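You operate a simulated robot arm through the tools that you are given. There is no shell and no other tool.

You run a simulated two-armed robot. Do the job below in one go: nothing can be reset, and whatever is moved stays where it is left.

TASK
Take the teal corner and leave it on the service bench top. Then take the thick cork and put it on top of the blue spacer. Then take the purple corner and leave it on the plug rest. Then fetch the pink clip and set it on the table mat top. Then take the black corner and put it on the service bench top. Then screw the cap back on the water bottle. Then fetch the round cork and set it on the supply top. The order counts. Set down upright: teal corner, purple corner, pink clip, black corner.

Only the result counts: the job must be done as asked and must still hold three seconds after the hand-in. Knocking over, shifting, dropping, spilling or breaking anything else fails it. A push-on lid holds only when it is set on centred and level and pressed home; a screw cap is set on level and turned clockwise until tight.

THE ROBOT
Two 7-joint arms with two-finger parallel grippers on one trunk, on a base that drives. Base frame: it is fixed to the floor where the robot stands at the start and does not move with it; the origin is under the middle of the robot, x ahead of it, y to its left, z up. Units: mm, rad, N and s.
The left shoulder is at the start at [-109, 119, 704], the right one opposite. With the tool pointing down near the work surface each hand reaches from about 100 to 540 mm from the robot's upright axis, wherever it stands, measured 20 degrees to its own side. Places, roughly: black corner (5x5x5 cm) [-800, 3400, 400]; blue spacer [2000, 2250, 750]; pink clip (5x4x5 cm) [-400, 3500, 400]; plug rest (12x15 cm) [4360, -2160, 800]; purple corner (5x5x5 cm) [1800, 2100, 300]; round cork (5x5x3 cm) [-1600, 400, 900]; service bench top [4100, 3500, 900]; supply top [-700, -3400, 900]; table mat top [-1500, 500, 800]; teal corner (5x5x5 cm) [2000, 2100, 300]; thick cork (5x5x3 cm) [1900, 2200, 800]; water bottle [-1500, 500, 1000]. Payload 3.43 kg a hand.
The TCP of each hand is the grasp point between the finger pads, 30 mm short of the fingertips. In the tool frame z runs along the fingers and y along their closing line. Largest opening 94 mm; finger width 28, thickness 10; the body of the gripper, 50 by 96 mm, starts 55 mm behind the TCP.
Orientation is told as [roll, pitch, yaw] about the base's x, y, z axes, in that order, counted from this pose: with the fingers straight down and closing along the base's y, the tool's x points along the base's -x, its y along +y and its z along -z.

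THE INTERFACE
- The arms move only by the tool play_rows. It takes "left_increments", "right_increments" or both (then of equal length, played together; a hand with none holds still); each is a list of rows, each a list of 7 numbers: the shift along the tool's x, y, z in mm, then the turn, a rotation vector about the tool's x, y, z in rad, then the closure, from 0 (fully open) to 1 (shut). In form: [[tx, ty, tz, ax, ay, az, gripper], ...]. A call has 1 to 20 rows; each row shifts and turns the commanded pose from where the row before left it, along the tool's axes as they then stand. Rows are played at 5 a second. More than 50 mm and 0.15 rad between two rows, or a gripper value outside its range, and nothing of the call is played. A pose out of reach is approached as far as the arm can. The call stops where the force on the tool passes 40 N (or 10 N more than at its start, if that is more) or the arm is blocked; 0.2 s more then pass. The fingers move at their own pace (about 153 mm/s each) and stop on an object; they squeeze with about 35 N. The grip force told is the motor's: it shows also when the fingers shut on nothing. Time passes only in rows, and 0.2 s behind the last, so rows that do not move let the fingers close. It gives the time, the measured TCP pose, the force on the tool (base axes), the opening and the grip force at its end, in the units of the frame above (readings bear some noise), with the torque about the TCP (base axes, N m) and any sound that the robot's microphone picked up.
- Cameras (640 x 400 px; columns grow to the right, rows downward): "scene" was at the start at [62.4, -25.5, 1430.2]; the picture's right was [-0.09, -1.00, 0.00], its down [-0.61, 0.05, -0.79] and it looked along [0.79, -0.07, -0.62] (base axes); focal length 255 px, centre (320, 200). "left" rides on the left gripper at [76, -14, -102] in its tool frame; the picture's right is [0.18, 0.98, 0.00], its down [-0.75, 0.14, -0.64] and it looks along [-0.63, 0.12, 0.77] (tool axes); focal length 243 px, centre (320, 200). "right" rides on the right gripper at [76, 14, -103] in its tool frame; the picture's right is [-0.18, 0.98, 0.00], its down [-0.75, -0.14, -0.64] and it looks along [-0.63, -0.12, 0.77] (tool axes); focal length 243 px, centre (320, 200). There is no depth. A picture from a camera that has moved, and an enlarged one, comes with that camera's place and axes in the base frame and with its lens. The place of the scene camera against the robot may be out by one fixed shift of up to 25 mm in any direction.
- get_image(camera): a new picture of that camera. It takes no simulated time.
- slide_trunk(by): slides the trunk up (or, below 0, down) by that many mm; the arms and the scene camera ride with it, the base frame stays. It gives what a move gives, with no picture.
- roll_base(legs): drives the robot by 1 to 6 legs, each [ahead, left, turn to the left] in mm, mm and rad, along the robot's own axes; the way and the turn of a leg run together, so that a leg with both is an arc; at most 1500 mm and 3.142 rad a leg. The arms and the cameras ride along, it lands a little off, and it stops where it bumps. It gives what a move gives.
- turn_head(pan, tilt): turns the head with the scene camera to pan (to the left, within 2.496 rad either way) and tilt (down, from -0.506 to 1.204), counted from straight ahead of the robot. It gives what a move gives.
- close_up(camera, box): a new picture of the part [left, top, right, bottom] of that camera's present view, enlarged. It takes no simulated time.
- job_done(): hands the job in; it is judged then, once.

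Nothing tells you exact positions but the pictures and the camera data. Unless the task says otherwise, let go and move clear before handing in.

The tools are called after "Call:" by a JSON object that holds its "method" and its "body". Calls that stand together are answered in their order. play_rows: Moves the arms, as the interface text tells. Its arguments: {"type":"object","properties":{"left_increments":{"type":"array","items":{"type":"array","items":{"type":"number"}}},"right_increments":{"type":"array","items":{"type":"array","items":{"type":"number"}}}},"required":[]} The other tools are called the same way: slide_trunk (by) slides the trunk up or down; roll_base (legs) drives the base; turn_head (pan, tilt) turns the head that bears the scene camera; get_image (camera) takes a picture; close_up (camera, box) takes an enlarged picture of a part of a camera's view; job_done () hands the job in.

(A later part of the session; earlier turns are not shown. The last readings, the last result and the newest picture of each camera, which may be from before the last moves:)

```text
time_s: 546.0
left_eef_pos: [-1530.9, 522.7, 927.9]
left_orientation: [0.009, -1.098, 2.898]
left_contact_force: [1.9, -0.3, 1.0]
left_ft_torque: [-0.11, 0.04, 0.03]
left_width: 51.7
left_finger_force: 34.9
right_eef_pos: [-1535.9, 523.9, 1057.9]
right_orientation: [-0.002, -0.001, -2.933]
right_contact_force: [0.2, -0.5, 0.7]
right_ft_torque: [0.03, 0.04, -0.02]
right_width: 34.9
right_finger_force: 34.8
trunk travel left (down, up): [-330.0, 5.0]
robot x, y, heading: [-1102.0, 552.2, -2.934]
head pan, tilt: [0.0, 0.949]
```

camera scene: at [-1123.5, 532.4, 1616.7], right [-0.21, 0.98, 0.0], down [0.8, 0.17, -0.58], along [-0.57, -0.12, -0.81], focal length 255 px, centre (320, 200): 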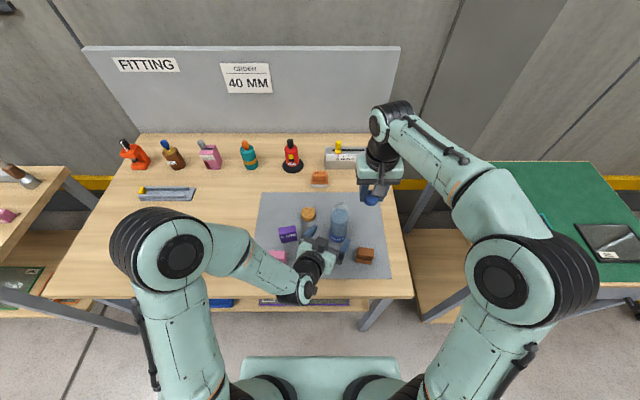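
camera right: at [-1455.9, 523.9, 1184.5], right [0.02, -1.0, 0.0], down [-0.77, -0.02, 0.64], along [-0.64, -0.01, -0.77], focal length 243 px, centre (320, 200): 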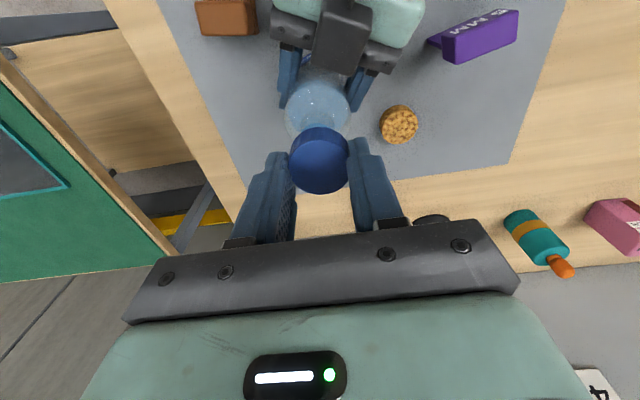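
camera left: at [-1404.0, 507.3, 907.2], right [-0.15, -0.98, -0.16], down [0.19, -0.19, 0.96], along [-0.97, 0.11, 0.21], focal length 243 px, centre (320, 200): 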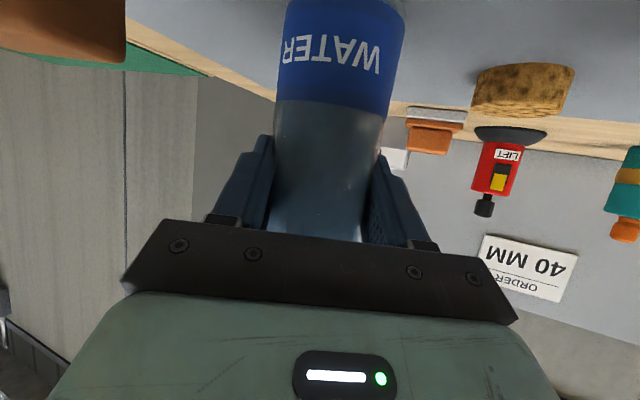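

Call:
{"method": "play_rows", "body": {"right_increments": [[0, 0, 2, 0, 0, 0, 1]]}}

Call:
{"method": "play_rows", "body": {"right_increments": [[0, 0, 2, 0, 0, 0, 1]]}}

Call:
{"method": "play_rows", "body": {"right_increments": [[0, 0, 2, 0, 0, 0, 1]]}}

Call:
{"method": "close_up", "body": {"camera": "right", "box": [250, 80, 390, 200]}}

Call:
{"method": "close_up", "body": {"camera": "scene", "box": [310, 180, 380, 230]}}

```text
time_s: 546.4
left_eef_pos: [-1529.6, 524.4, 929.3]
left_orientation: [0.009, -1.096, 2.897]
left_contact_force: [0.5, -0.3, 1.1]
left_ft_torque: [-0.09, 0.04, 0.05]
left_width: 51.4
left_finger_force: 34.5
right_eef_pos: [-1535.3, 524.0, 1057.9]
right_orientation: [-0.001, 0.0, -2.934]
right_contact_force: [0.0, 0.2, 0.2]
right_ft_torque: [0.0, 0.0, -0.03]
right_width: 34.7
right_finger_force: 35.0
trunk travel left (down, up): [-330.0, 5.0]
robot x, y, heading: [-1104.6, 554.6, -2.935]
head pan, tilt: [0.0, 0.949]
```

```text
time_s: 546.8
left_eef_pos: [-1530.3, 523.5, 928.3]
left_orientation: [0.008, -1.095, 2.897]
left_contact_force: [1.1, -0.5, 1.4]
left_ft_torque: [-0.1, 0.01, 0.05]
left_width: 51.3
left_finger_force: 35.4
right_eef_pos: [-1536.3, 524.8, 1053.8]
right_orientation: [-0.002, -0.001, -2.933]
right_contact_force: [-0.2, -0.8, -0.7]
right_ft_torque: [0.0, 0.01, 0.01]
right_width: 34.7
right_finger_force: 35.1
trunk travel left (down, up): [-330.0, 5.0]
robot x, y, heading: [-1103.4, 557.0, -2.937]
head pan, tilt: [0.0, 0.949]
```

```text
time_s: 547.2
left_eef_pos: [-1528.1, 523.7, 928.3]
left_orientation: [0.01, -1.098, 2.899]
left_contact_force: [1.1, -0.4, 0.9]
left_ft_torque: [-0.1, 0.01, 0.07]
left_width: 51.4
left_finger_force: 34.6
right_eef_pos: [-1537.3, 523.8, 1052.9]
right_orientation: [-0.002, 0.0, -2.932]
right_contact_force: [0.5, -0.2, -0.4]
right_ft_torque: [0.0, -0.02, 0.0]
right_width: 34.7
right_finger_force: 35.4
trunk travel left (down, up): [-330.0, 5.0]
robot x, y, heading: [-1105.3, 555.6, -2.933]
head pan, tilt: [0.0, 0.949]
```

```text
3.33 times, centred on (320, 140) of right
camera zoom: at [-1457.7, 525.4, 1155.2], right [0.02, -1.0, 0.0], down [-0.77, -0.02, 0.64], along [-0.64, -0.01, -0.77], focal length 809 px, centre (320, 400)
```

zoom: 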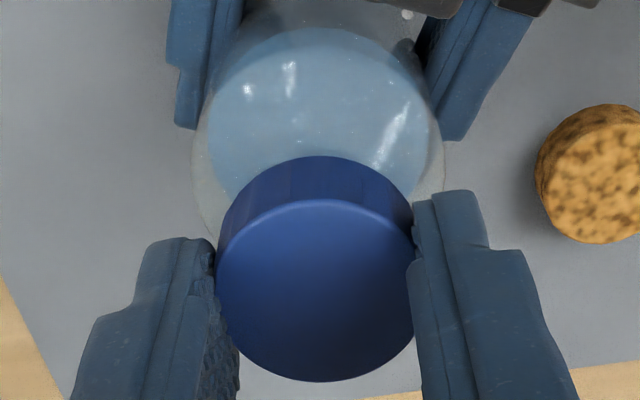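

```text
8.00 times, centred on (345, 205) of scene
camera zoom: at [-1123.5, 532.4, 1616.7], right [-0.21, 0.98, 0.0], down [0.8, 0.17, -0.58], along [-0.57, -0.12, -0.81], focal length 2042 px, centre (120, 160)
```

zoom: 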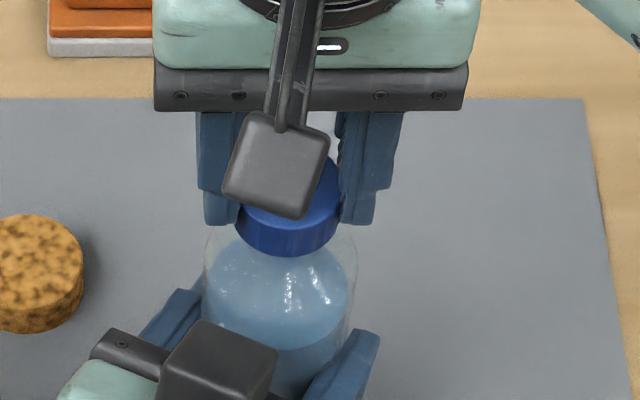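

Call:
{"method": "play_rows", "body": {"right_increments": [[0, 0, 1.5, 0, 0, 0, 1]]}}

Call:
{"method": "play_rows", "body": {"right_increments": [[0, 0, 1.5, 0, 0, 0, 1]]}}

Call:
{"method": "play_rows", "body": {"right_increments": [[0, 0, 1.5, 0, 0, 0, 1]]}}

Call:
{"method": "play_rows", "body": {"right_increments": [[0, 0, 1.5, 0, 0, 0, 1]]}}

```text
time_s: 547.6
left_eef_pos: [-1530.0, 522.2, 928.0]
left_orientation: [0.008, -1.096, 2.897]
left_contact_force: [1.5, 0.0, 1.2]
left_ft_torque: [-0.12, -0.01, 0.01]
left_width: 51.3
left_finger_force: 35.2
right_eef_pos: [-1536.8, 523.4, 1050.5]
right_orientation: [-0.002, 0.0, -2.933]
right_contact_force: [-0.1, 0.1, -1.0]
right_ft_torque: [0.03, -0.03, -0.02]
right_width: 34.5
right_finger_force: 35.2
trunk travel left (down, up): [-330.0, 5.0]
robot x, y, heading: [-1103.8, 557.6, -2.937]
head pan, tilt: [0.0, 0.949]
```

```text
time_s: 548.0
left_eef_pos: [-1528.7, 523.7, 928.0]
left_orientation: [0.008, -1.096, 2.898]
left_contact_force: [0.5, -0.1, 1.6]
left_ft_torque: [-0.03, -0.1, 0.06]
left_width: 51.3
left_finger_force: 34.9
right_eef_pos: [-1537.2, 524.5, 1048.9]
right_orientation: [-0.002, 0.001, -2.932]
right_contact_force: [0.2, 0.3, -0.6]
right_ft_torque: [-0.01, -0.05, 0.05]
right_width: 34.7
right_finger_force: 34.6
trunk travel left (down, up): [-330.0, 5.0]
robot x, y, heading: [-1105.8, 552.2, -2.931]
head pan, tilt: [0.0, 0.949]
```

```text
time_s: 548.4
left_eef_pos: [-1529.6, 522.8, 928.0]
left_orientation: [0.009, -1.095, 2.898]
left_contact_force: [-2.4, -1.4, -0.2]
left_ft_torque: [0.11, -0.25, 0.05]
left_width: 51.5
left_finger_force: 34.8
right_eef_pos: [-1535.5, 524.4, 1047.3]
right_orientation: [-0.001, 0.001, -2.933]
right_contact_force: [2.5, 2.1, 2.9]
right_ft_torque: [0.04, -0.14, -0.01]
right_width: 34.5
right_finger_force: 35.0
trunk travel left (down, up): [-330.0, 5.0]
robot x, y, heading: [-1105.1, 556.3, -2.936]
head pan, tilt: [0.0, 0.949]
```

```text
time_s: 548.8
left_eef_pos: [-1528.5, 522.5, 928.2]
left_orientation: [0.009, -1.096, 2.898]
left_contact_force: [-6.1, -1.5, -1.0]
left_ft_torque: [0.11, -0.13, 0.02]
left_width: 51.4
left_finger_force: 35.2
right_eef_pos: [-1534.9, 524.2, 1048.3]
right_orientation: [-0.002, -0.001, -2.932]
right_contact_force: [4.9, 3.9, 12.9]
right_ft_torque: [0.14, -0.27, 0.0]
right_width: 34.9
right_finger_force: 35.0
trunk travel left (down, up): [-330.0, 5.0]
robot x, y, heading: [-1103.0, 555.1, -2.935]
head pan, tilt: [0.0, 0.949]
```

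Contact at 13 N with a small side load, so the cap sits on the neck. Nudging 1 mm to centre it, then turning clockwise.

Call:
{"method": "play_rows", "body": {"right_increments": [[1, -0.6, 0, 0, 0, 0, 1], [0, 0, 0, 0, 0, 0, 1]]}}

Call:
{"method": "play_rows", "body": {"right_increments": [[0, 0, 0, 0, 0, 0.1, 1], [0, 0, 0, 0, 0, 0.14, 1], [0, 0, 0, 0, 0, 0.14, 1], [0, 0, 0, 0, 0, 0.14, 1]]}}

```text
time_s: 549.4
left_eef_pos: [-1530.2, 524.2, 929.6]
left_orientation: [0.01, -1.096, 2.896]
left_contact_force: [-4.9, -1.7, -2.2]
left_ft_torque: [-0.41, 0.39, 0.0]
left_width: 51.5
left_finger_force: 34.7
right_eef_pos: [-1536.2, 523.8, 1046.7]
right_orientation: [0.0, -0.004, -2.933]
right_contact_force: [2.2, -1.4, 16.2]
right_ft_torque: [0.03, -0.03, 0.0]
right_width: 34.8
right_finger_force: 35.5
trunk travel left (down, up): [-330.0, 5.0]
robot x, y, heading: [-1105.9, 557.0, -2.936]
head pan, tilt: [0.0, 0.949]
```

```text
time_s: 550.4
left_eef_pos: [-1528.9, 523.4, 928.0]
left_orientation: [0.008, -1.096, 2.898]
left_contact_force: [-6.1, 0.9, -4.7]
left_ft_torque: [-0.31, 0.18, 0.07]
left_width: 51.3
left_finger_force: 35.0
right_eef_pos: [-1534.8, 524.3, 1047.0]
right_orientation: [0.0, -0.002, 2.829]
right_contact_force: [1.9, -2.2, 22.6]
right_ft_torque: [-0.1, 0.04, 0.0]
right_width: 34.5
right_finger_force: 34.9
trunk travel left (down, up): [-330.0, 5.0]
robot x, y, heading: [-1105.5, 559.0, -2.932]
head pan, tilt: [0.0, 0.949]
```

Call:
{"method": "play_rows", "body": {"right_increments": [[0, 0, -0.5, 0, 0, 0.14, 1], [0, 0, 0, 0, 0, 0.14, 1], [0, 0, 0, 0, 0, 0.14, 1], [0, 0, 0, 0, 0, 0.14, 1], [0, 0, 0, 0, 0, 0.14, 1], [0, 0, 0, 0, 0, 0.14, 1]]}}

Call:
{"method": "close_up", "body": {"camera": "scene", "box": [300, 170, 400, 260]}}

```text
time_s: 551.8
left_eef_pos: [-1528.3, 523.0, 928.4]
left_orientation: [0.007, -1.095, 2.899]
left_contact_force: [-1.1, 0.3, -0.2]
left_ft_torque: [0.03, -0.24, 0.0]
left_width: 51.5
left_finger_force: 35.5
right_eef_pos: [-1536.2, 525.3, 1046.8]
right_orientation: [-0.001, -0.003, 1.988]
right_contact_force: [3.5, -1.6, 6.9]
right_ft_torque: [-0.03, -0.08, 0.01]
right_width: 34.9
right_finger_force: 35.0
trunk travel left (down, up): [-330.0, 5.0]
robot x, y, heading: [-1104.3, 556.8, -2.936]
head pan, tilt: [0.0, 0.949]
```

```text
4.44 times, centred on (350, 215) of scene
camera zoom: at [-1123.1, 532.3, 1616.6], right [-0.21, 0.98, 0.0], down [0.8, 0.17, -0.58], along [-0.57, -0.12, -0.81], focal length 1134 px, centre (187, 133)
```

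zoom: 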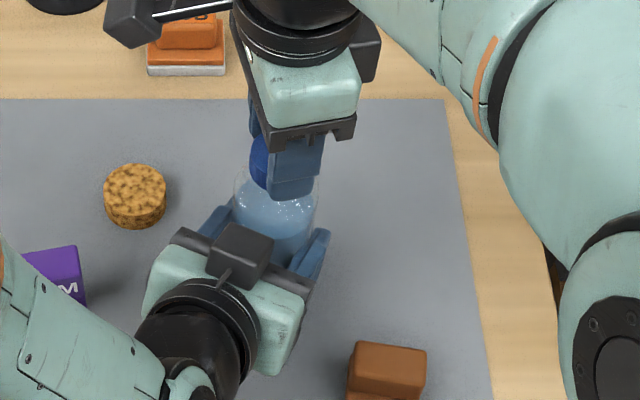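

Call:
{"method": "play_rows", "body": {"right_increments": [[0, 0, 0.3, 0, 0, 0.14, 1], [0, 0, 0.3, 0, 0, 0.14, 1], [0, 0, 0.3, 0, 0, 0.14, 1], [0, 0, 0, 0, 0, 0.14, 1], [0, 0, 0, 0, 0, 0.14, 1]]}}

```text
time_s: 553.0
left_eef_pos: [-1529.7, 523.2, 928.7]
left_orientation: [0.009, -1.097, 2.896]
left_contact_force: [2.9, 2.2, 0.5]
left_ft_torque: [-0.26, 0.28, -0.03]
left_width: 51.5
left_finger_force: 34.9
right_eef_pos: [-1535.3, 525.3, 1046.4]
right_orientation: [0.004, -0.001, 1.289]
right_contact_force: [-3.3, -3.2, 2.6]
right_ft_torque: [-0.07, 0.02, 0.07]
right_width: 34.7
right_finger_force: 35.6
trunk travel left (down, up): [-330.0, 5.0]
robot x, y, heading: [-1105.3, 557.6, -2.935]
head pan, tilt: [0.0, 0.949]
```

Call:
{"method": "play_rows", "body": {"right_increments": [[0, 0, 0.4, 0, 0, 0.14, 1], [0, 0, 0.4, 0, 0, 0.14, 1], [0, 0, 0.4, 0, 0, 0.14, 1], [0, 0, 0.3, 0, 0, 0.14, 1]]}}

Call:
{"method": "close_up", "body": {"camera": "scene", "box": [300, 170, 400, 260]}}

```text
time_s: 554.0
left_eef_pos: [-1529.0, 524.4, 928.3]
left_orientation: [0.007, -1.096, 2.9]
left_contact_force: [3.4, 2.8, 0.5]
left_ft_torque: [0.15, 0.15, -0.01]
left_width: 51.4
left_finger_force: 34.6
right_eef_pos: [-1534.7, 524.7, 1045.5]
right_orientation: [0.002, -0.002, 0.73]
right_contact_force: [-2.9, -1.8, 8.7]
right_ft_torque: [0.0, 0.03, -0.01]
right_width: 34.5
right_finger_force: 34.7
trunk travel left (down, up): [-330.0, 5.0]
robot x, y, heading: [-1104.0, 553.7, -2.936]
head pan, tilt: [0.0, 0.949]
```

```text
4.44 times, centred on (350, 215) of scene
camera zoom: at [-1123.3, 532.6, 1616.7], right [-0.21, 0.98, 0.0], down [0.8, 0.17, -0.58], along [-0.57, -0.12, -0.81], focal length 1134 px, centre (187, 133)
```

zoom: 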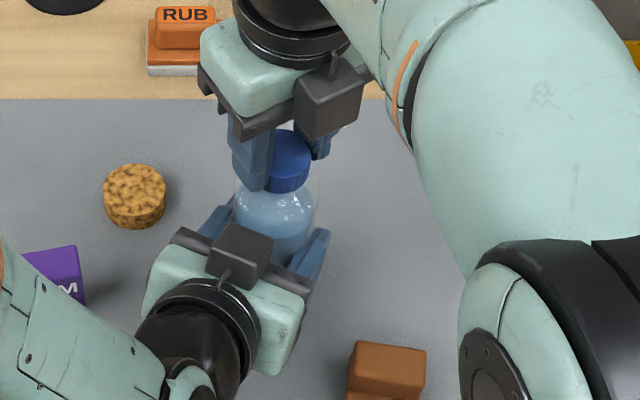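

Call:
{"method": "play_rows", "body": {"right_increments": [[0, 0, 0.3, 0, 0, 0.14, 1], [0, 0, 0.3, 0, 0, 0.14, 1], [0, 0, 0.3, 0, 0, 0.14, 1], [0, 0, 0.3, 0, 0, 0.14, 1]]}}

Call:
{"method": "get_image", "body": {"camera": "scene"}}

```text
time_s: 555.0
left_eef_pos: [-1529.9, 522.9, 928.0]
left_orientation: [0.011, -1.095, 2.896]
left_contact_force: [-10.3, 5.3, -6.3]
left_ft_torque: [-0.12, -0.51, -0.14]
left_width: 51.3
left_finger_force: 35.6
right_eef_pos: [-1535.7, 525.5, 1045.0]
right_orientation: [-0.001, 0.001, 0.172]
right_contact_force: [6.9, -3.0, 26.7]
right_ft_torque: [0.07, -0.31, -0.03]
right_width: 34.6
right_finger_force: 35.0
trunk travel left (down, up): [-330.0, 5.0]
robot x, y, heading: [-1102.9, 555.8, -2.936]
head pan, tilt: [0.0, 0.949]
```

```text
taken
camera scene: at [-1122.8, 532.5, 1616.8], right [-0.21, 0.98, 0.0], down [0.8, 0.17, -0.58], along [-0.57, -0.12, -0.81], focal length 255 px, centre (320, 200)
```

scene: 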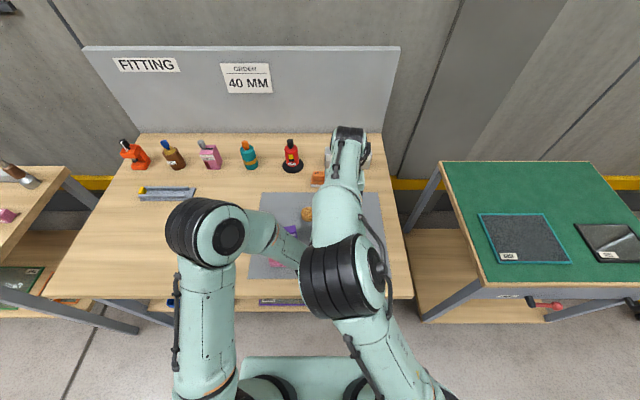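

Call:
{"method": "play_rows", "body": {"right_increments": [[0, 0, -1.5, 0, 0, 0, 1], [0, 0, -1.5, 0, 0, 0, 1]]}}

```text
time_s: 555.6
left_eef_pos: [-1528.8, 523.4, 929.0]
left_orientation: [0.008, -1.096, 2.898]
left_contact_force: [-3.8, 3.2, -0.1]
left_ft_torque: [-0.35, -0.31, 0.06]
left_width: 51.3
left_finger_force: 35.1
right_eef_pos: [-1536.4, 525.1, 1045.8]
right_orientation: [0.003, 0.0, 0.169]
right_contact_force: [1.3, -4.3, 7.8]
right_ft_torque: [-0.17, 0.07, -0.03]
right_width: 34.6
right_finger_force: 35.6
trunk travel left (down, up): [-330.0, 5.0]
robot x, y, heading: [-1101.3, 555.5, -2.935]
head pan, tilt: [0.0, 0.949]
```

Call:
{"method": "play_rows", "body": {"right_increments": [[0, 0, -1.5, 0, 0, 0, 1], [0, 0, -1, 0, 0, 0, 1]]}}

```text
time_s: 556.2
left_eef_pos: [-1530.0, 524.2, 929.8]
left_orientation: [0.009, -1.099, 2.894]
left_contact_force: [7.8, 2.2, 8.3]
left_ft_torque: [-0.09, 0.64, -0.03]
left_width: 51.3
left_finger_force: 34.6
right_eef_pos: [-1537.2, 525.6, 1046.5]
right_orientation: [0.003, 0.001, 0.172]
right_contact_force: [-8.5, -2.6, -10.9]
right_ft_torque: [-0.11, 0.37, 0.0]
right_width: 34.5
right_finger_force: 35.4
trunk travel left (down, up): [-330.0, 5.0]
robot x, y, heading: [-1101.1, 553.5, -2.931]
head pan, tilt: [0.0, 0.949]
```

The upward pull is resisted (−11 N), so the thread has engaged. I'll ease to neutral, open, rotate the hand back, regrip and keep turning.

Call:
{"method": "play_rows", "body": {"right_increments": [[0, 0, 1.2, 0, 0, 0, 1], [0, 0, 0, 0, 0, 0, 0.4], [0, 0, 0, 0, 0, 0, 0.4], [0, 0, 0, 0, 0, 0, 0.4]]}}

Call:
{"method": "play_rows", "body": {"right_increments": [[0, 0, 0, 0, 0, -0.14, 0.4], [0, 0, 0, 0, 0, -0.14, 0.4], [0, 0, 0, 0, 0, -0.14, 0.4], [0, 0, 0, 0, 0, -0.14, 0.4], [0, 0, 0, 0, 0, -0.14, 0.4], [0, 0, 0, 0, 0, -0.14, 0.4], [0, 0, 0, 0, 0, -0.14, 0.4], [0, 0, 0, 0, 0, -0.14, 0.4], [0, 0, 0, 0, 0, -0.14, 0.4], [0, 0, 0, 0, 0, -0.14, 0.4]]}}

Call:
{"method": "close_up", "body": {"camera": "scene", "box": [280, 160, 400, 260]}}

```text
time_s: 557.2
left_eef_pos: [-1530.5, 523.4, 928.0]
left_orientation: [0.009, -1.095, 2.897]
left_contact_force: [-0.9, 0.4, 1.9]
left_ft_torque: [-0.01, 0.01, 0.07]
left_width: 51.4
left_finger_force: 34.8
right_eef_pos: [-1537.0, 525.4, 1048.6]
right_orientation: [0.002, 0.0, 0.17]
right_contact_force: [-0.6, 0.3, -1.0]
right_ft_torque: [-0.01, 0.05, 0.02]
right_width: 56.6
right_finger_force: 0.1
trunk travel left (down, up): [-330.0, 5.0]
robot x, y, heading: [-1101.1, 555.9, -2.929]
head pan, tilt: [0.0, 0.949]
```

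```text
time_s: 559.4
left_eef_pos: [-1528.9, 523.2, 928.3]
left_orientation: [0.007, -1.095, 2.897]
left_contact_force: [-1.3, -2.5, 3.4]
left_ft_torque: [-0.07, 0.06, 0.05]
left_width: 51.3
left_finger_force: 35.1
right_eef_pos: [-1536.8, 524.3, 1047.5]
right_orientation: [-0.001, -0.003, 1.574]
right_contact_force: [0.1, 0.4, 0.2]
right_ft_torque: [0.0, -0.01, -0.03]
right_width: 56.2
right_finger_force: 0.1
trunk travel left (down, up): [-330.0, 5.0]
robot x, y, heading: [-1104.9, 557.5, -2.931]
head pan, tilt: [0.0, 0.949]
```

```text
4.00 times, centred on (340, 210) of scene
camera zoom: at [-1123.7, 532.1, 1616.7], right [-0.21, 0.98, 0.0], down [0.8, 0.17, -0.58], along [-0.57, -0.12, -0.81], focal length 1021 px, centre (240, 160)
```

zoom: 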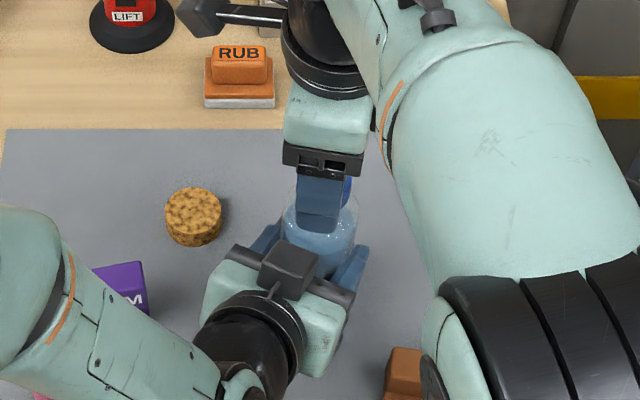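

Call:
{"method": "play_rows", "body": {"right_increments": [[0, 0, 0, 0, 0, -0.14, 0.4], [0, 0, 0, 0, 0, -0.14, 0.4], [0, 0, 0, 0, 0, -0.14, 0.4], [0, 0, 0, 0, 0, -0.14, 0.4], [0, 0, 0, 0, 0, -0.14, 0.4], [0, 0, 0, 0, 0, -0.14, 0.4], [0, 0, 0, 0, 0, -0.14, 0.4], [0, 0, 0, 0, 0, -0.14, 0.4], [0, 0, 0, 0, 0, -0.14, 0.4], [0, 0, 0, 0, 0, -0.14, 0.4], [0, 0, 0, 0, 0, -0.14, 0.4], [0, 0, 0, 0, 0, 0, 0.4]]}}

Call:
{"method": "close_up", "body": {"camera": "right", "box": [250, 80, 390, 200]}}

Call:
{"method": "get_image", "body": {"camera": "scene"}}

```text
time_s: 562.0
left_eef_pos: [-1529.7, 523.9, 930.0]
left_orientation: [0.007, -1.096, 2.897]
left_contact_force: [-1.5, -1.8, 2.5]
left_ft_torque: [0.0, 0.0, 0.01]
left_width: 51.4
left_finger_force: 35.7
right_eef_pos: [-1535.7, 524.9, 1048.7]
right_orientation: [-0.001, -0.001, 3.115]
right_contact_force: [0.9, -0.2, -0.1]
right_ft_torque: [0.02, 0.02, 0.01]
right_width: 56.5
right_finger_force: 0.2
trunk travel left (down, up): [-330.0, 5.0]
robot x, y, heading: [-1100.7, 556.4, -2.937]
head pan, tilt: [0.0, 0.949]
```

```text
3.33 times, centred on (320, 140) of right
camera zoom: at [-1459.3, 507.3, 1151.7], right [-0.21, -0.98, 0.0], down [-0.75, 0.16, 0.64], along [-0.63, 0.14, -0.77], focal length 809 px, centre (320, 400)
```

zoom: 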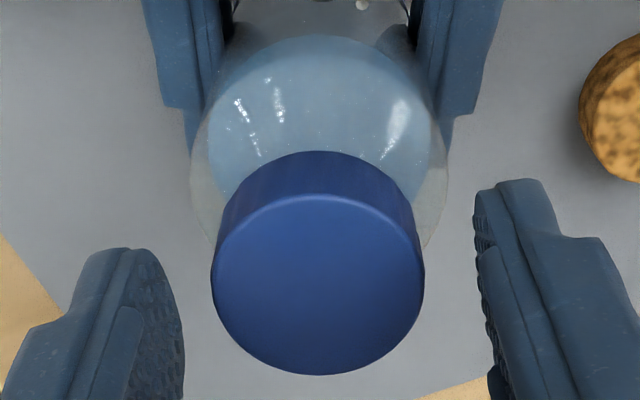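

```text
taken
camera scene: at [-1123.7, 532.2, 1616.7], right [-0.21, 0.98, 0.0], down [0.8, 0.17, -0.58], along [-0.57, -0.12, -0.81], focal length 255 px, centre (320, 200)
```

scene: 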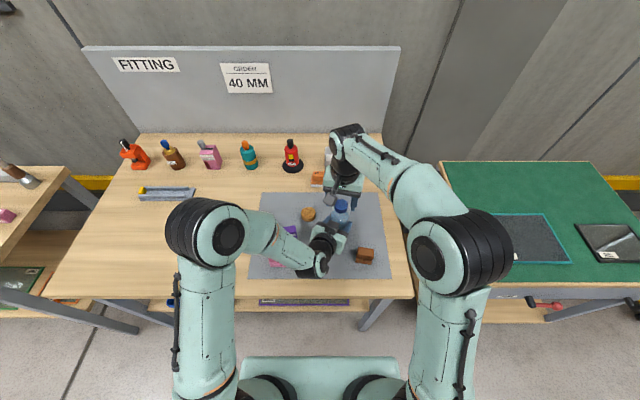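

Call:
{"method": "play_rows", "body": {"right_increments": [[-0.8, 0, 3, 0, 0, 0, 0.4], [0, 0, 0, 0, 0, 0, 1], [0, 0, 0, 0, 0, 0, 1], [0, 0, 0, 0, 0, 0, 1]]}}

Call:
{"method": "play_rows", "body": {"right_increments": [[0, 0, 0, 0, 0, 0.14, 1], [0, 0, 0, 0, 0, 0.14, 1], [0, 0, 0, 0, 0, 0.14, 1], [0, 0, 0, 0, 0, 0.14, 1]]}}

```text
time_s: 563.0
left_eef_pos: [-1529.5, 523.2, 928.8]
left_orientation: [0.009, -1.097, 2.9]
left_contact_force: [-0.5, -2.8, 2.3]
left_ft_torque: [0.17, 0.02, 0.04]
left_width: 51.4
left_finger_force: 35.2
right_eef_pos: [-1537.0, 523.3, 1044.7]
right_orientation: [-0.004, -0.001, 3.11]
right_contact_force: [0.7, 1.6, 1.6]
right_ft_torque: [0.01, -0.06, -0.01]
right_width: 34.0
right_finger_force: 34.7
trunk travel left (down, up): [-330.0, 5.0]
robot x, y, heading: [-1104.6, 553.8, -2.937]
head pan, tilt: [0.0, 0.949]
```

```text
time_s: 564.0
left_eef_pos: [-1530.1, 522.8, 928.9]
left_orientation: [0.008, -1.096, 2.897]
left_contact_force: [-1.2, -1.9, 2.3]
left_ft_torque: [-0.07, -0.05, 0.05]
left_width: 50.9
left_finger_force: 35.0
right_eef_pos: [-1536.7, 524.6, 1045.4]
right_orientation: [-0.002, -0.002, 2.548]
right_contact_force: [0.7, 2.2, 0.8]
right_ft_torque: [-0.02, -0.04, -0.02]
right_width: 33.7
right_finger_force: 35.4
trunk travel left (down, up): [-330.0, 5.0]
robot x, y, heading: [-1103.2, 556.3, -2.937]
head pan, tilt: [0.0, 0.949]
```

Call:
{"method": "play_rows", "body": {"right_increments": [[0, 0, 0, 0, 0, 0.14, 1], [0, 0, 0, 0, 0, 0.14, 1], [0, 0, 0, 0, 0, 0.14, 1], [0, 0, 0, 0, 0, 0.14, 1], [0, 0, 0, 0, 0, 0.14, 1], [0, 0, 0, 0, 0, 0.14, 1]]}}

Call:
{"method": "play_rows", "body": {"right_increments": [[0, 0, 0, 0, 0, 0.14, 1], [0, 0, 0, 0, 0, 0.14, 1], [0, 0, 0, 0, 0, 0.14, 1], [0, 0, 0, 0, 0, 0.14, 1], [0, 0, 0, 0, 0, 0.14, 1], [0, 0, 0, 0, 0, 0.14, 1]]}}

```text
time_s: 565.4
left_eef_pos: [-1530.0, 523.5, 928.5]
left_orientation: [0.008, -1.097, 2.896]
left_contact_force: [-2.5, -3.7, 2.5]
left_ft_torque: [-0.07, -0.11, 0.02]
left_width: 51.7
left_finger_force: 35.1
right_eef_pos: [-1537.6, 524.2, 1044.6]
right_orientation: [0.0, -0.001, 1.709]
right_contact_force: [2.1, 1.8, -0.7]
right_ft_torque: [0.06, -0.04, -0.01]
right_width: 33.7
right_finger_force: 35.0
trunk travel left (down, up): [-330.0, 5.0]
robot x, y, heading: [-1102.8, 553.4, -2.931]
head pan, tilt: [0.0, 0.949]
```

```text
time_s: 566.8
left_eef_pos: [-1527.9, 525.4, 928.6]
left_orientation: [0.007, -1.094, 2.894]
left_contact_force: [23.6, 0.6, 8.2]
left_ft_torque: [0.35, 0.96, -0.8]
left_width: 50.4
left_finger_force: 35.0
right_eef_pos: [-1538.7, 525.5, 1045.5]
right_orientation: [0.008, 0.007, 0.87]
right_contact_force: [-20.9, 1.2, -2.2]
right_ft_torque: [-0.02, 1.02, 0.8]
right_width: 33.6
right_finger_force: 34.7
trunk travel left (down, up): [-330.0, 5.0]
robot x, y, heading: [-1101.6, 557.0, -2.934]
head pan, tilt: [0.0, 0.949]
```

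Call:
{"method": "play_rows", "body": {"right_increments": [[0, 0, 0, 0, 0, 0.05, 1], [0, 0, 0, 0, 0, 0, 1]]}}

Call:
{"method": "get_image", "body": {"camera": "scene"}}

```text
time_s: 567.4
left_eef_pos: [-1527.7, 523.7, 928.8]
left_orientation: [0.01, -1.097, 2.894]
left_contact_force: [28.1, 1.6, 7.0]
left_ft_torque: [0.29, 1.19, -0.74]
left_width: 50.2
left_finger_force: 35.0
right_eef_pos: [-1536.2, 524.5, 1046.1]
right_orientation: [0.005, 0.006, 0.82]
right_contact_force: [-23.5, 0.8, 0.4]
right_ft_torque: [0.04, 0.9, 0.79]
right_width: 33.4
right_finger_force: 34.9
trunk travel left (down, up): [-330.0, 5.0]
robot x, y, heading: [-1098.7, 557.5, -2.933]
head pan, tilt: [0.0, 0.949]
```

```text
taken
camera scene: at [-1122.4, 532.8, 1616.7], right [-0.21, 0.98, 0.0], down [0.8, 0.17, -0.58], along [-0.57, -0.12, -0.81], focal length 255 px, centre (320, 200)
```

scene: 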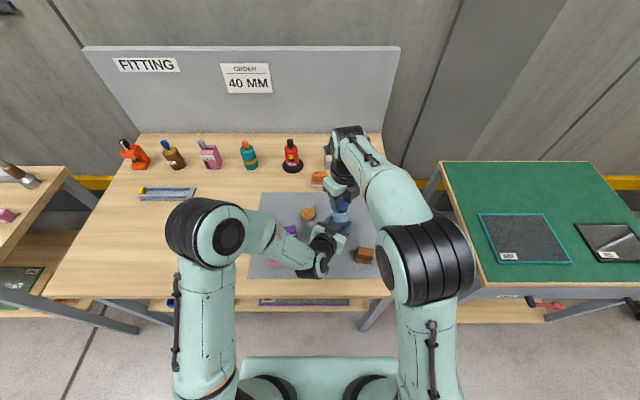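

The torque levels off at about 0.8 N·m — the cap is tight. I'll relieve the side load, then release the right hand and lift it away.

Call:
{"method": "play_rows", "body": {"right_increments": [[1.5, 1.6, 0, 0, 0, 0, 1], [0, 0, 0, 0, 0, 0, 1]]}}

```text
time_s: 568.0
left_eef_pos: [-1528.2, 523.5, 929.8]
left_orientation: [0.009, -1.096, 2.896]
left_contact_force: [18.7, 3.6, 3.1]
left_ft_torque: [0.04, 0.45, -0.45]
left_width: 50.2
left_finger_force: 35.2
right_eef_pos: [-1538.1, 522.8, 1045.0]
right_orientation: [0.002, 0.004, 0.822]
right_contact_force: [-13.7, -0.7, 0.9]
right_ft_torque: [-0.08, 0.59, 0.51]
right_width: 33.6
right_finger_force: 34.9
trunk travel left (down, up): [-330.0, 5.0]
robot x, y, heading: [-1103.3, 554.8, -2.933]
head pan, tilt: [0.0, 0.949]
```

Call:
{"method": "play_rows", "body": {"right_increments": [[2.2, 2.4, 0, 0, 0, 0, 1], [0, 0, 0, 0, 0, 0.07, 1], [0, 0, 0, 0, 0, 0.07, 1], [0, 0, 0, 0, 0, 0, 1]]}}

```text
time_s: 569.0
left_eef_pos: [-1529.5, 523.3, 928.3]
left_orientation: [0.009, -1.096, 2.898]
left_contact_force: [6.1, 2.5, 1.1]
left_ft_torque: [-0.19, -0.18, -0.67]
left_width: 49.7
left_finger_force: 34.8
right_eef_pos: [-1541.8, 525.5, 1045.5]
right_orientation: [0.002, -0.002, 0.68]
right_contact_force: [-2.9, -2.0, 5.6]
right_ft_torque: [-0.03, 0.06, 0.66]
right_width: 34.2
right_finger_force: 35.2
trunk travel left (down, up): [-330.0, 5.0]
robot x, y, heading: [-1105.0, 555.2, -2.935]
head pan, tilt: [0.0, 0.949]
```

Call:
{"method": "play_rows", "body": {"right_increments": [[0, 0, 0, 0, 0, 0, 0.4], [0, 0, 0, 0, 0, 0, 0.4], [0, 0, 0, 0, 0, 0, 0.4], [0, 0, -20, 0, 0, 0, 0.4], [0, 0, -40, 0, 0, 0, 0.4], [0, 0, -40, 0, 0, 0, 0.4], [0, 0, 0, 0, 0, 0, 0.4]]}}

Call:
{"method": "get_image", "body": {"camera": "right"}}

Call:
{"method": "close_up", "body": {"camera": "scene", "box": [280, 170, 400, 260]}}

```text
time_s: 570.6
left_eef_pos: [-1529.3, 523.4, 927.8]
left_orientation: [0.007, -1.096, 2.898]
left_contact_force: [1.3, -0.6, 0.5]
left_ft_torque: [-0.04, -0.05, -0.01]
left_width: 48.6
left_finger_force: 34.8
right_eef_pos: [-1541.9, 523.2, 1146.5]
right_orientation: [0.0, -0.002, 0.681]
right_contact_force: [0.6, -0.1, -0.2]
right_ft_torque: [0.02, -0.01, 0.02]
right_width: 56.5
right_finger_force: 0.0
trunk travel left (down, up): [-330.0, 5.0]
robot x, y, heading: [-1105.7, 554.7, -2.934]
head pan, tilt: [0.0, 0.949]
```

```text
taken
camera right: at [-1609.1, 486.0, 1248.8], right [-0.48, 0.88, 0.0], down [0.67, 0.36, 0.64], along [0.56, 0.31, -0.77], focal length 243 px, centre (320, 200)
```

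right: 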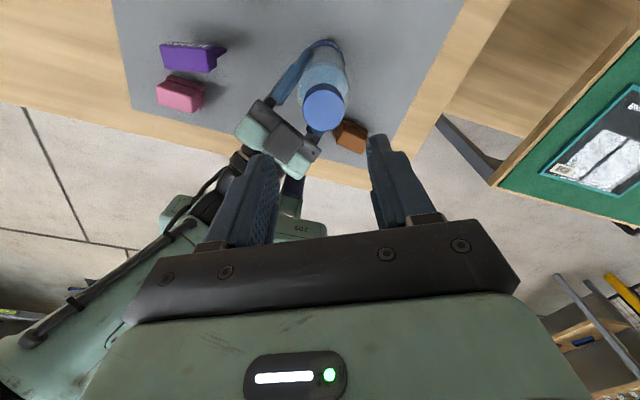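

```text
4.44 times, centred on (340, 215) of scene
camera zoom: at [-1123.7, 532.2, 1616.7], right [-0.21, 0.98, 0.0], down [0.8, 0.17, -0.58], along [-0.57, -0.12, -0.81], focal length 1134 px, centre (231, 133)
```

zoom: 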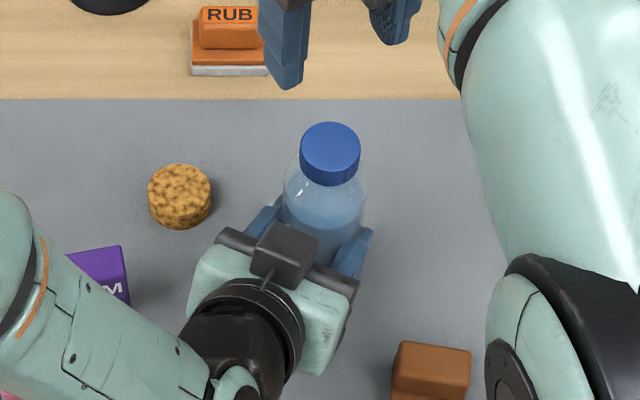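

Cap is on. Now releasing the bottle with the left hand and withdrawing straight back.

Call:
{"method": "play_rows", "body": {"left_increments": [[0, 0, 0, 0, 0, 0, 0.4], [0, 0, 0, 0, 0, 0, 0.2], [0, 0, 0, 0, 0, 0, 0], [0, 0, 0, 0, 0, 0, 0]]}}

Call:
{"method": "get_image", "body": {"camera": "left"}}

Call:
{"method": "get_image", "body": {"camera": "right"}}

```text
time_s: 571.6
left_eef_pos: [-1529.5, 523.3, 927.7]
left_orientation: [0.009, -1.097, 2.898]
left_contact_force: [-0.6, 0.7, 0.4]
left_ft_torque: [-0.01, -0.02, 0.01]
left_width: 93.8
left_finger_force: 0.0
right_eef_pos: [-1542.4, 524.0, 1145.3]
right_orientation: [0.001, -0.004, 0.682]
right_contact_force: [1.1, 0.0, 0.9]
right_ft_torque: [0.03, 0.02, 0.02]
right_width: 56.2
right_finger_force: 0.0
trunk travel left (down, up): [-330.0, 5.0]
robot x, y, heading: [-1101.7, 555.0, -2.937]
head pan, tilt: [0.0, 0.949]
```

```text
taken
camera left: at [-1404.1, 507.2, 907.2], right [-0.15, -0.98, -0.16], down [0.19, -0.19, 0.96], along [-0.97, 0.11, 0.21], focal length 243 px, centre (320, 200)
```

left: 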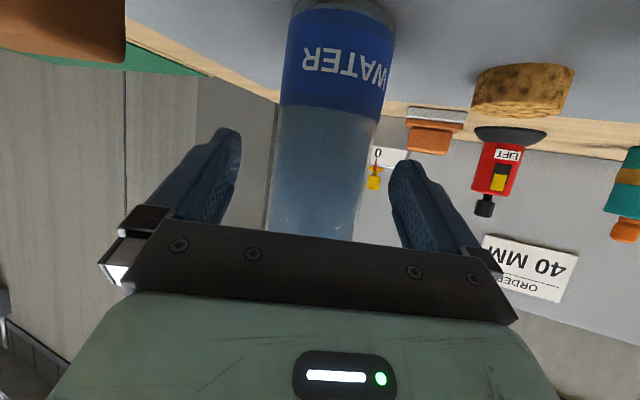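

```text
taken
camera right: at [-1609.2, 486.0, 1248.6], right [-0.48, 0.88, 0.0], down [0.67, 0.36, 0.64], along [0.56, 0.31, -0.77], focal length 243 px, centre (320, 200)
```

right: 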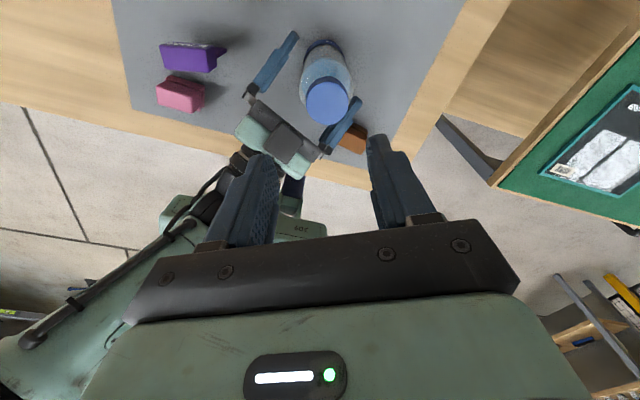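

Call:
{"method": "play_rows", "body": {"left_increments": [[0, 0, -30, 0, 0, 0, 0], [0, 0, -30, 0, 0, 0, 0], [0, 0, -30, 0, 0, 0, 0], [-15, 0, -20, 0, 0, 0, 0], [0, 0, 0, 0, 0, 0, 0]]}}

Call:
{"method": "get_image", "body": {"camera": "left"}}

Call:
{"method": "close_up", "body": {"camera": "left", "box": [240, 0, 420, 240]}}

```text
time_s: 572.8
left_eef_pos: [-1454.4, 509.0, 992.4]
left_orientation: [0.009, -1.094, 2.898]
left_contact_force: [-0.4, 0.1, 0.4]
left_ft_torque: [-0.01, 0.01, 0.02]
left_width: 93.9
left_finger_force: 0.1
left hand out of reach, approached as far as the arm can: row 3, 4
right_eef_pos: [-1543.4, 523.2, 1146.1]
right_orientation: [-0.001, -0.002, 0.682]
right_contact_force: [0.1, 0.0, 0.8]
right_ft_torque: [-0.02, -0.04, 0.0]
right_width: 56.3
right_finger_force: 0.1
trunk travel left (down, up): [-330.0, 5.0]
robot x, y, heading: [-1101.2, 556.1, -2.934]
head pan, tilt: [0.0, 0.949]
```

```text
taken
camera left: at [-1328.4, 493.1, 971.6], right [-0.15, -0.98, -0.16], down [0.19, -0.19, 0.96], along [-0.97, 0.11, 0.21], focal length 243 px, centre (320, 200)
```

left: 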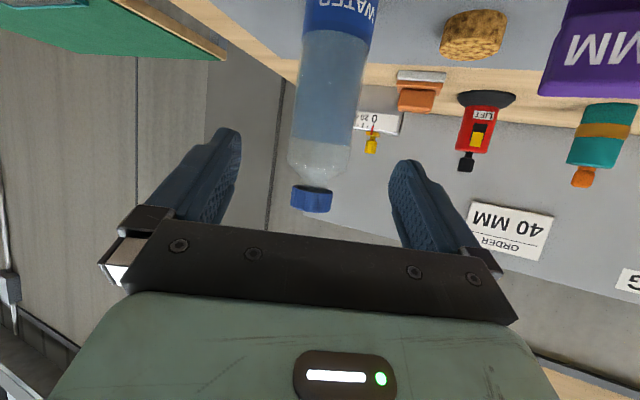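

```text
1.67 times, centred on (330, 120) of left
camera zoom: at [-1328.4, 493.1, 971.6], right [-0.15, -0.98, -0.16], down [0.19, -0.19, 0.96], along [-0.97, 0.11, 0.21], focal length 404 px, centre (303, 333)
```

zoom: 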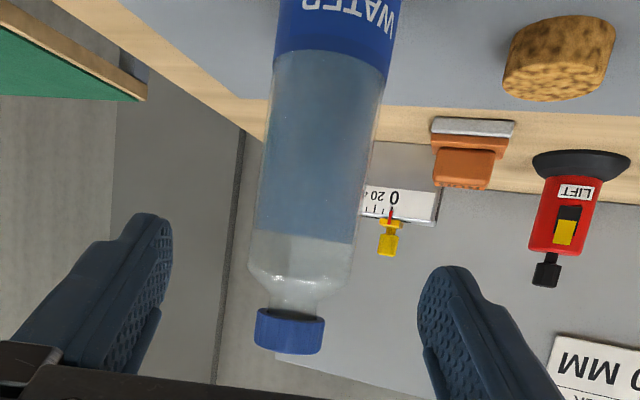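

The cap sits level and tight. Last item: the round cork. I'll first move the right hand clear and unwind its wrist.

Call:
{"method": "play_rows", "body": {"right_increments": [[-43.5, 5.2, 0, 0, 0, 0, 0.4], [-43.5, 5.2, 0, 0, 0, 0, 0.4], [-43.5, 5.2, 0, 0, 0, 0, 0.4], [-43.5, 5.2, 0, 0, 0, 0, 0.4], [0, 0, 0, 0, 0, -0.14, 0.4], [0, 0, 0, 0, 0, -0.14, 0.4], [0, 0, 0, 0, 0, -0.14, 0.4], [0, 0, 0, 0, 0, -0.14, 0.4], [0, 0, 0, 0, 0, -0.14, 0.4], [0, 0, 0, 0, 0, -0.14, 0.4], [0, 0, 0, 0, 0, -0.14, 0.4], [0, 0, 0, 0, 0, -0.14, 0.4], [0, 0, 0, 0, 0, -0.14, 0.4], [0, 0, 0, 0, 0, -0.14, 0.4]]}}

Call:
{"method": "get_image", "body": {"camera": "scene"}}

```text
time_s: 575.8
left_eef_pos: [-1455.2, 509.5, 992.6]
left_orientation: [0.008, -1.094, 2.897]
left_contact_force: [0.3, -0.4, 0.2]
left_ft_torque: [0.04, 0.0, 0.0]
left_width: 94.2
left_finger_force: 0.1
right_eef_pos: [-1420.7, 650.3, 1146.1]
right_orientation: [0.0, -0.002, 2.084]
right_contact_force: [-0.2, -0.2, -0.5]
right_ft_torque: [-0.01, 0.0, -0.01]
right_width: 56.3
right_finger_force: 0.1
trunk travel left (down, up): [-330.0, 5.0]
robot x, y, heading: [-1104.1, 556.6, -2.931]
head pan, tilt: [0.0, 0.949]
```

```text
taken
camera scene: at [-1123.7, 532.4, 1616.7], right [-0.21, 0.98, 0.0], down [0.8, 0.17, -0.58], along [-0.57, -0.12, -0.81], focal length 255 px, centre (320, 200)
```

scene: 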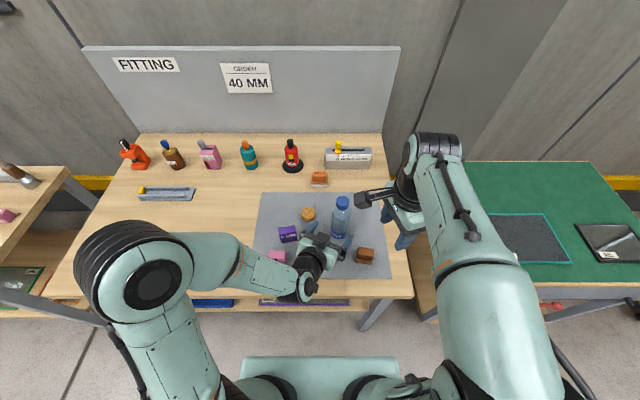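

Call:
{"method": "play_rows", "body": {"right_increments": [[0, 0, 0, 0, 0, -0.14, 0.4], [0, 0, 0, 0, 0, -0.14, 0.4], [0, 0, 0, 0, 0, -0.14, 0.4], [0, 0, 0, 0, 0, -0.14, 0.4], [0, 0, 0, 0, 0, -0.14, 0.4], [0, 0, 0, 0, 0, -0.14, 0.4], [0, 0, 0, 0, 0, -0.14, 0.4], [0, 0, 0, 0, 0, -0.14, 0.4], [0, 0, 0, 0, 0, -0.14, 0.4], [0, 0, 0, 0, 0, 0, 0.4], [0, 0, 0, 0, 0, 0, 0.4], [0, 0, 0, 0, 0, 0, 0.4], [0, 0, 0, 0, 0, 0, 0.4], [0, 0, 0, 0, 0, 0, 0.4], [0, 0, 0, 0, 0, 0, 0.4]], "left_increments": [[-38.5, 0, -19.9, 0, 0, 0, 0], [-38.5, 0, -19.9, 0, 0, 0, 0], [-38.5, 0, -19.9, 0, 0, 0, 0], [0, 0, 0, -0.1, 0, -0.0517, 0], [0, 0, 0, -0.1, 0, -0.0517, 0], [0, 0, 0, -0.1, 0, -0.0517, 0], [0, 0, 0, -0.1, 0, -0.0517, 0], [0, 0, 0, 0, 0.137, 0, 0], [0, 0, 0, 0, 0.137, 0, 0], [0, 0, 0, 0, 0.137, 0, 0], [0, 0, 0, 0, 0.137, 0, 0], [0, 0, 0, 0, 0.137, 0, 0], [0, 0, 0, 0, 0.137, 0, 0], [0, 0, 0, 0, 0.137, 0, 0], [0, 0, 0, 0, 0.137, 0, 0]]}}

Call:
{"method": "get_image", "body": {"camera": "scene"}}

Call:
{"method": "get_image", "body": {"camera": "left"}}

```text
time_s: 579.0
left_eef_pos: [-1455.4, 507.9, 1123.1]
left_orientation: [0.003, 0.0, -2.929]
left_contact_force: [-1.1, -0.3, 1.0]
left_ft_torque: [0.01, 0.0, 0.0]
left_width: 94.3
left_finger_force: 0.0
right_eef_pos: [-1420.9, 650.2, 1145.2]
right_orientation: [-0.001, 0.0, -2.942]
right_contact_force: [-0.5, -0.2, -0.5]
right_ft_torque: [-0.01, -0.01, 0.01]
right_width: 56.2
right_finger_force: 0.0
trunk travel left (down, up): [-330.0, 5.0]
robot x, y, heading: [-1100.0, 556.5, -2.937]
head pan, tilt: [0.0, 0.949]
```

```text
taken
camera scene: at [-1124.6, 532.2, 1616.7], right [-0.21, 0.98, 0.0], down [0.8, 0.17, -0.58], along [-0.57, -0.12, -0.81], focal length 255 px, centre (320, 200)
```

scene: 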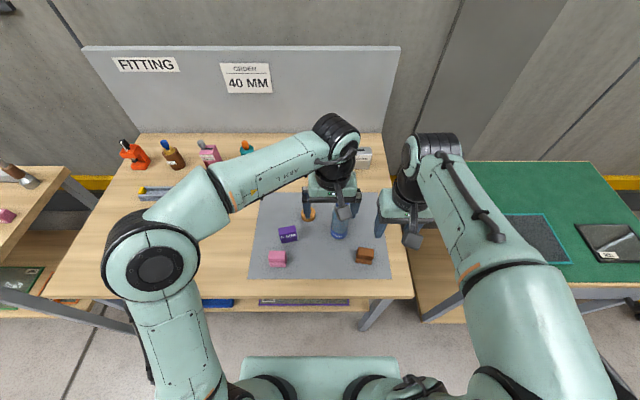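

```text
taken
camera left: at [-1384.1, 536.7, 1225.2], right [0.39, -0.92, 0.0], down [-0.71, -0.3, 0.64], along [-0.59, -0.25, -0.77], focal length 243 px, centre (320, 200)
```

left: 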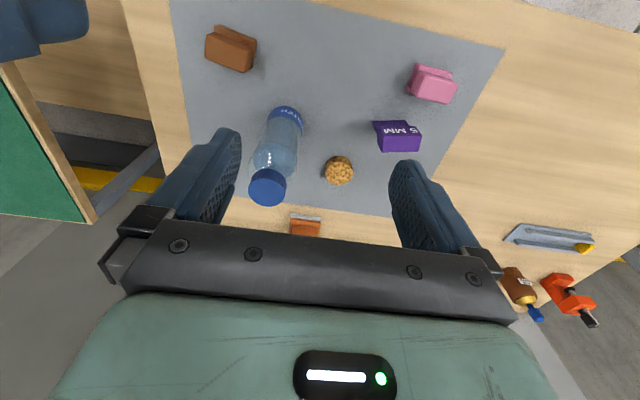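

Call:
{"method": "play_rows", "body": {"left_increments": [[-45, 19.3, 0, 0, 0, 0, 0.2], [-45, 19.3, 0, 0, 0, 0, 0.2], [-45, 19.3, 0, 0, 0, 0, 0.2], [0, 0, 40, 0, 0, 0, 0.2], [0, 0, 40, 0, 0, 0, 0.2], [0, 0, 40, 0, 0, 0, 0.2], [0, 0, 0, 0, 0, 0, 0.2]]}}

Call:
{"method": "get_image", "body": {"camera": "left"}}

Call:
{"method": "close_up", "body": {"camera": "left", "box": [260, 60, 400, 170]}}

```text
time_s: 580.6
left_eef_pos: [-1572.4, 420.2, 1001.5]
left_orientation: [0.001, -0.002, -2.928]
left_contact_force: [0.0, 0.3, 0.3]
left_ft_torque: [0.01, -0.02, 0.03]
left_width: 75.2
left_finger_force: 0.0
right_eef_pos: [-1420.9, 650.8, 1145.3]
right_orientation: [-0.002, 0.0, -2.943]
right_contact_force: [0.6, -0.2, -0.1]
right_ft_torque: [0.01, 0.0, 0.04]
right_width: 56.1
right_finger_force: 0.1
trunk travel left (down, up): [-330.0, 5.0]
robot x, y, heading: [-1104.9, 555.5, -2.934]
head pan, tilt: [0.0, 0.949]
```

```text
taken
camera left: at [-1501.6, 450.4, 1103.3], right [0.39, -0.92, 0.0], down [-0.71, -0.3, 0.64], along [-0.59, -0.25, -0.77], focal length 243 px, centre (320, 200)
```

left: 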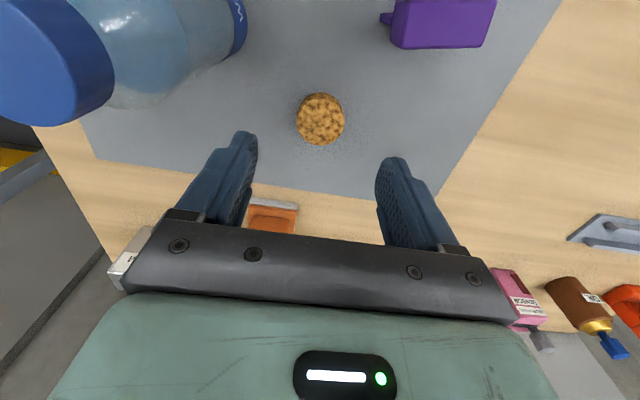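

```text
3.64 times, centred on (330, 115) of left
camera zoom: at [-1501.6, 450.4, 1103.3], right [0.39, -0.92, 0.0], down [-0.71, -0.3, 0.64], along [-0.59, -0.25, -0.77], focal length 882 px, centre (284, 509)
```

zoom: 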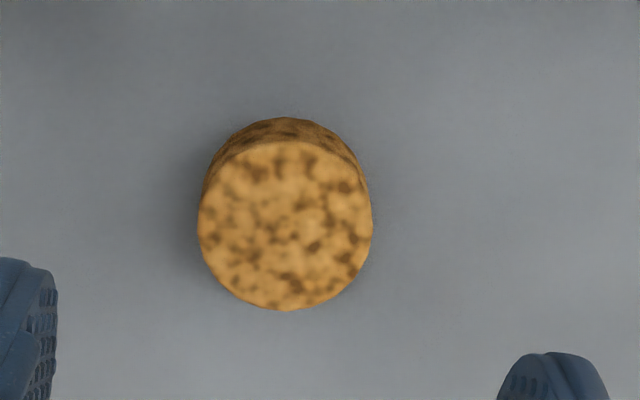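

Call:
{"method": "play_rows", "body": {"left_increments": [[-21.3, 4.2, 0, 0, 0, 0, 0.2], [0, 0, 40, 0, 0, 0, 0.2], [0, 0, 40, 0, 0, 0, 0.2], [0, 0, 20, 0, 0, 0, 0.2], [0, 0, 0, 0, 0, 0, 0.2]]}}

Call:
{"method": "close_up", "body": {"camera": "left", "box": [220, 80, 420, 220]}}

Call:
{"method": "get_image", "body": {"camera": "left"}}

```text
time_s: 581.8
left_eef_pos: [-1595.6, 410.4, 903.2]
left_orientation: [0.0, -0.001, -2.928]
left_contact_force: [0.3, -0.6, 0.1]
left_ft_torque: [-0.01, 0.01, 0.0]
left_width: 75.2
left_finger_force: 0.1
right_eef_pos: [-1420.6, 650.0, 1145.4]
right_orientation: [-0.003, 0.0, -2.942]
right_contact_force: [-0.1, -0.2, 0.4]
right_ft_torque: [0.0, -0.02, 0.01]
right_width: 56.2
right_finger_force: 0.0
trunk travel left (down, up): [-330.0, 5.0]
robot x, y, heading: [-1102.1, 552.7, -2.935]
head pan, tilt: [0.0, 0.949]
```

```text
2.86 times, centred on (320, 150) of left
camera zoom: at [-1524.3, 440.8, 1004.9], right [0.39, -0.92, 0.0], down [-0.71, -0.3, 0.64], along [-0.59, -0.25, -0.77], focal length 693 px, centre (320, 343)
```

zoom: 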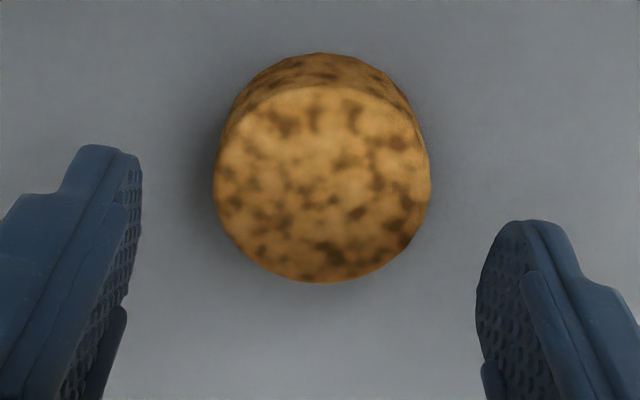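

```text
taken
camera left: at [-1524.3, 440.8, 1004.9], right [0.39, -0.92, 0.0], down [-0.71, -0.3, 0.64], along [-0.59, -0.25, -0.77], focal length 243 px, centre (320, 200)
```

left: 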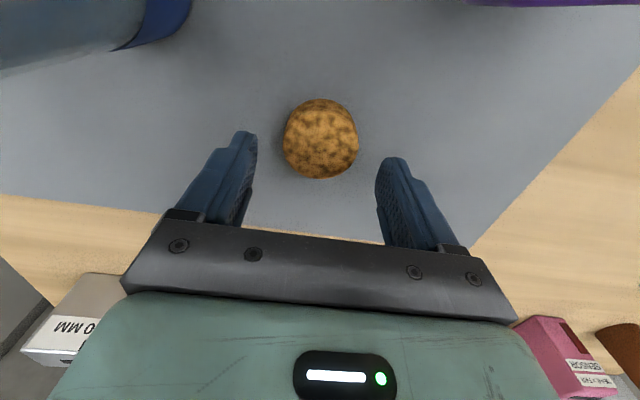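

Call:
{"method": "play_rows", "body": {"left_increments": [[3, 0, 10, 0, 0, 0, 0.2], [0, 0, 10, 0, 0, 0, 0.2], [0, 0, 7, 0, 0, 0, 0.2], [0, 0, 0, 0, 0, 0, 1], [0, 0, 0, 0, 0, 0, 1], [0, 0, 0, 0, 0, 0, 1]]}}

Call:
{"method": "get_image", "body": {"camera": "left"}}

```text
time_s: 583.2
left_eef_pos: [-1591.1, 411.7, 876.1]
left_orientation: [0.001, -0.001, -2.93]
left_contact_force: [0.6, -0.1, 0.1]
left_ft_torque: [0.0, -0.04, 0.02]
left_width: 46.7
left_finger_force: 35.2
right_eef_pos: [-1420.9, 651.4, 1145.2]
right_orientation: [-0.002, 0.0, -2.941]
right_contact_force: [-0.8, 0.0, -0.4]
right_ft_torque: [0.02, -0.02, -0.01]
right_width: 56.7
right_finger_force: 0.0
trunk travel left (down, up): [-330.0, 5.0]
robot x, y, heading: [-1104.5, 556.6, -2.93]
head pan, tilt: [0.0, 0.949]
```

```text
taken
camera left: at [-1520.1, 441.9, 977.8], right [0.39, -0.92, 0.0], down [-0.71, -0.3, 0.64], along [-0.59, -0.25, -0.77], focal length 243 px, centre (320, 200)
```

left: 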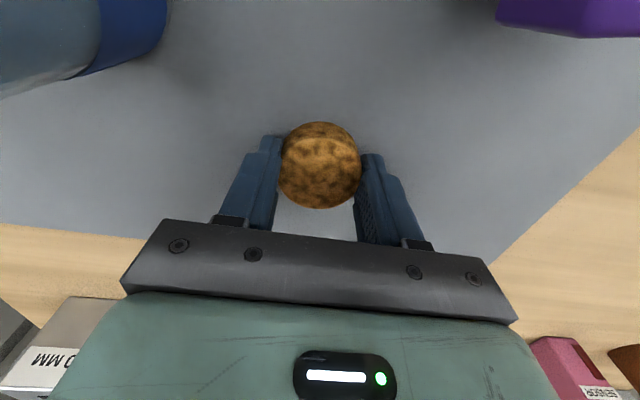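

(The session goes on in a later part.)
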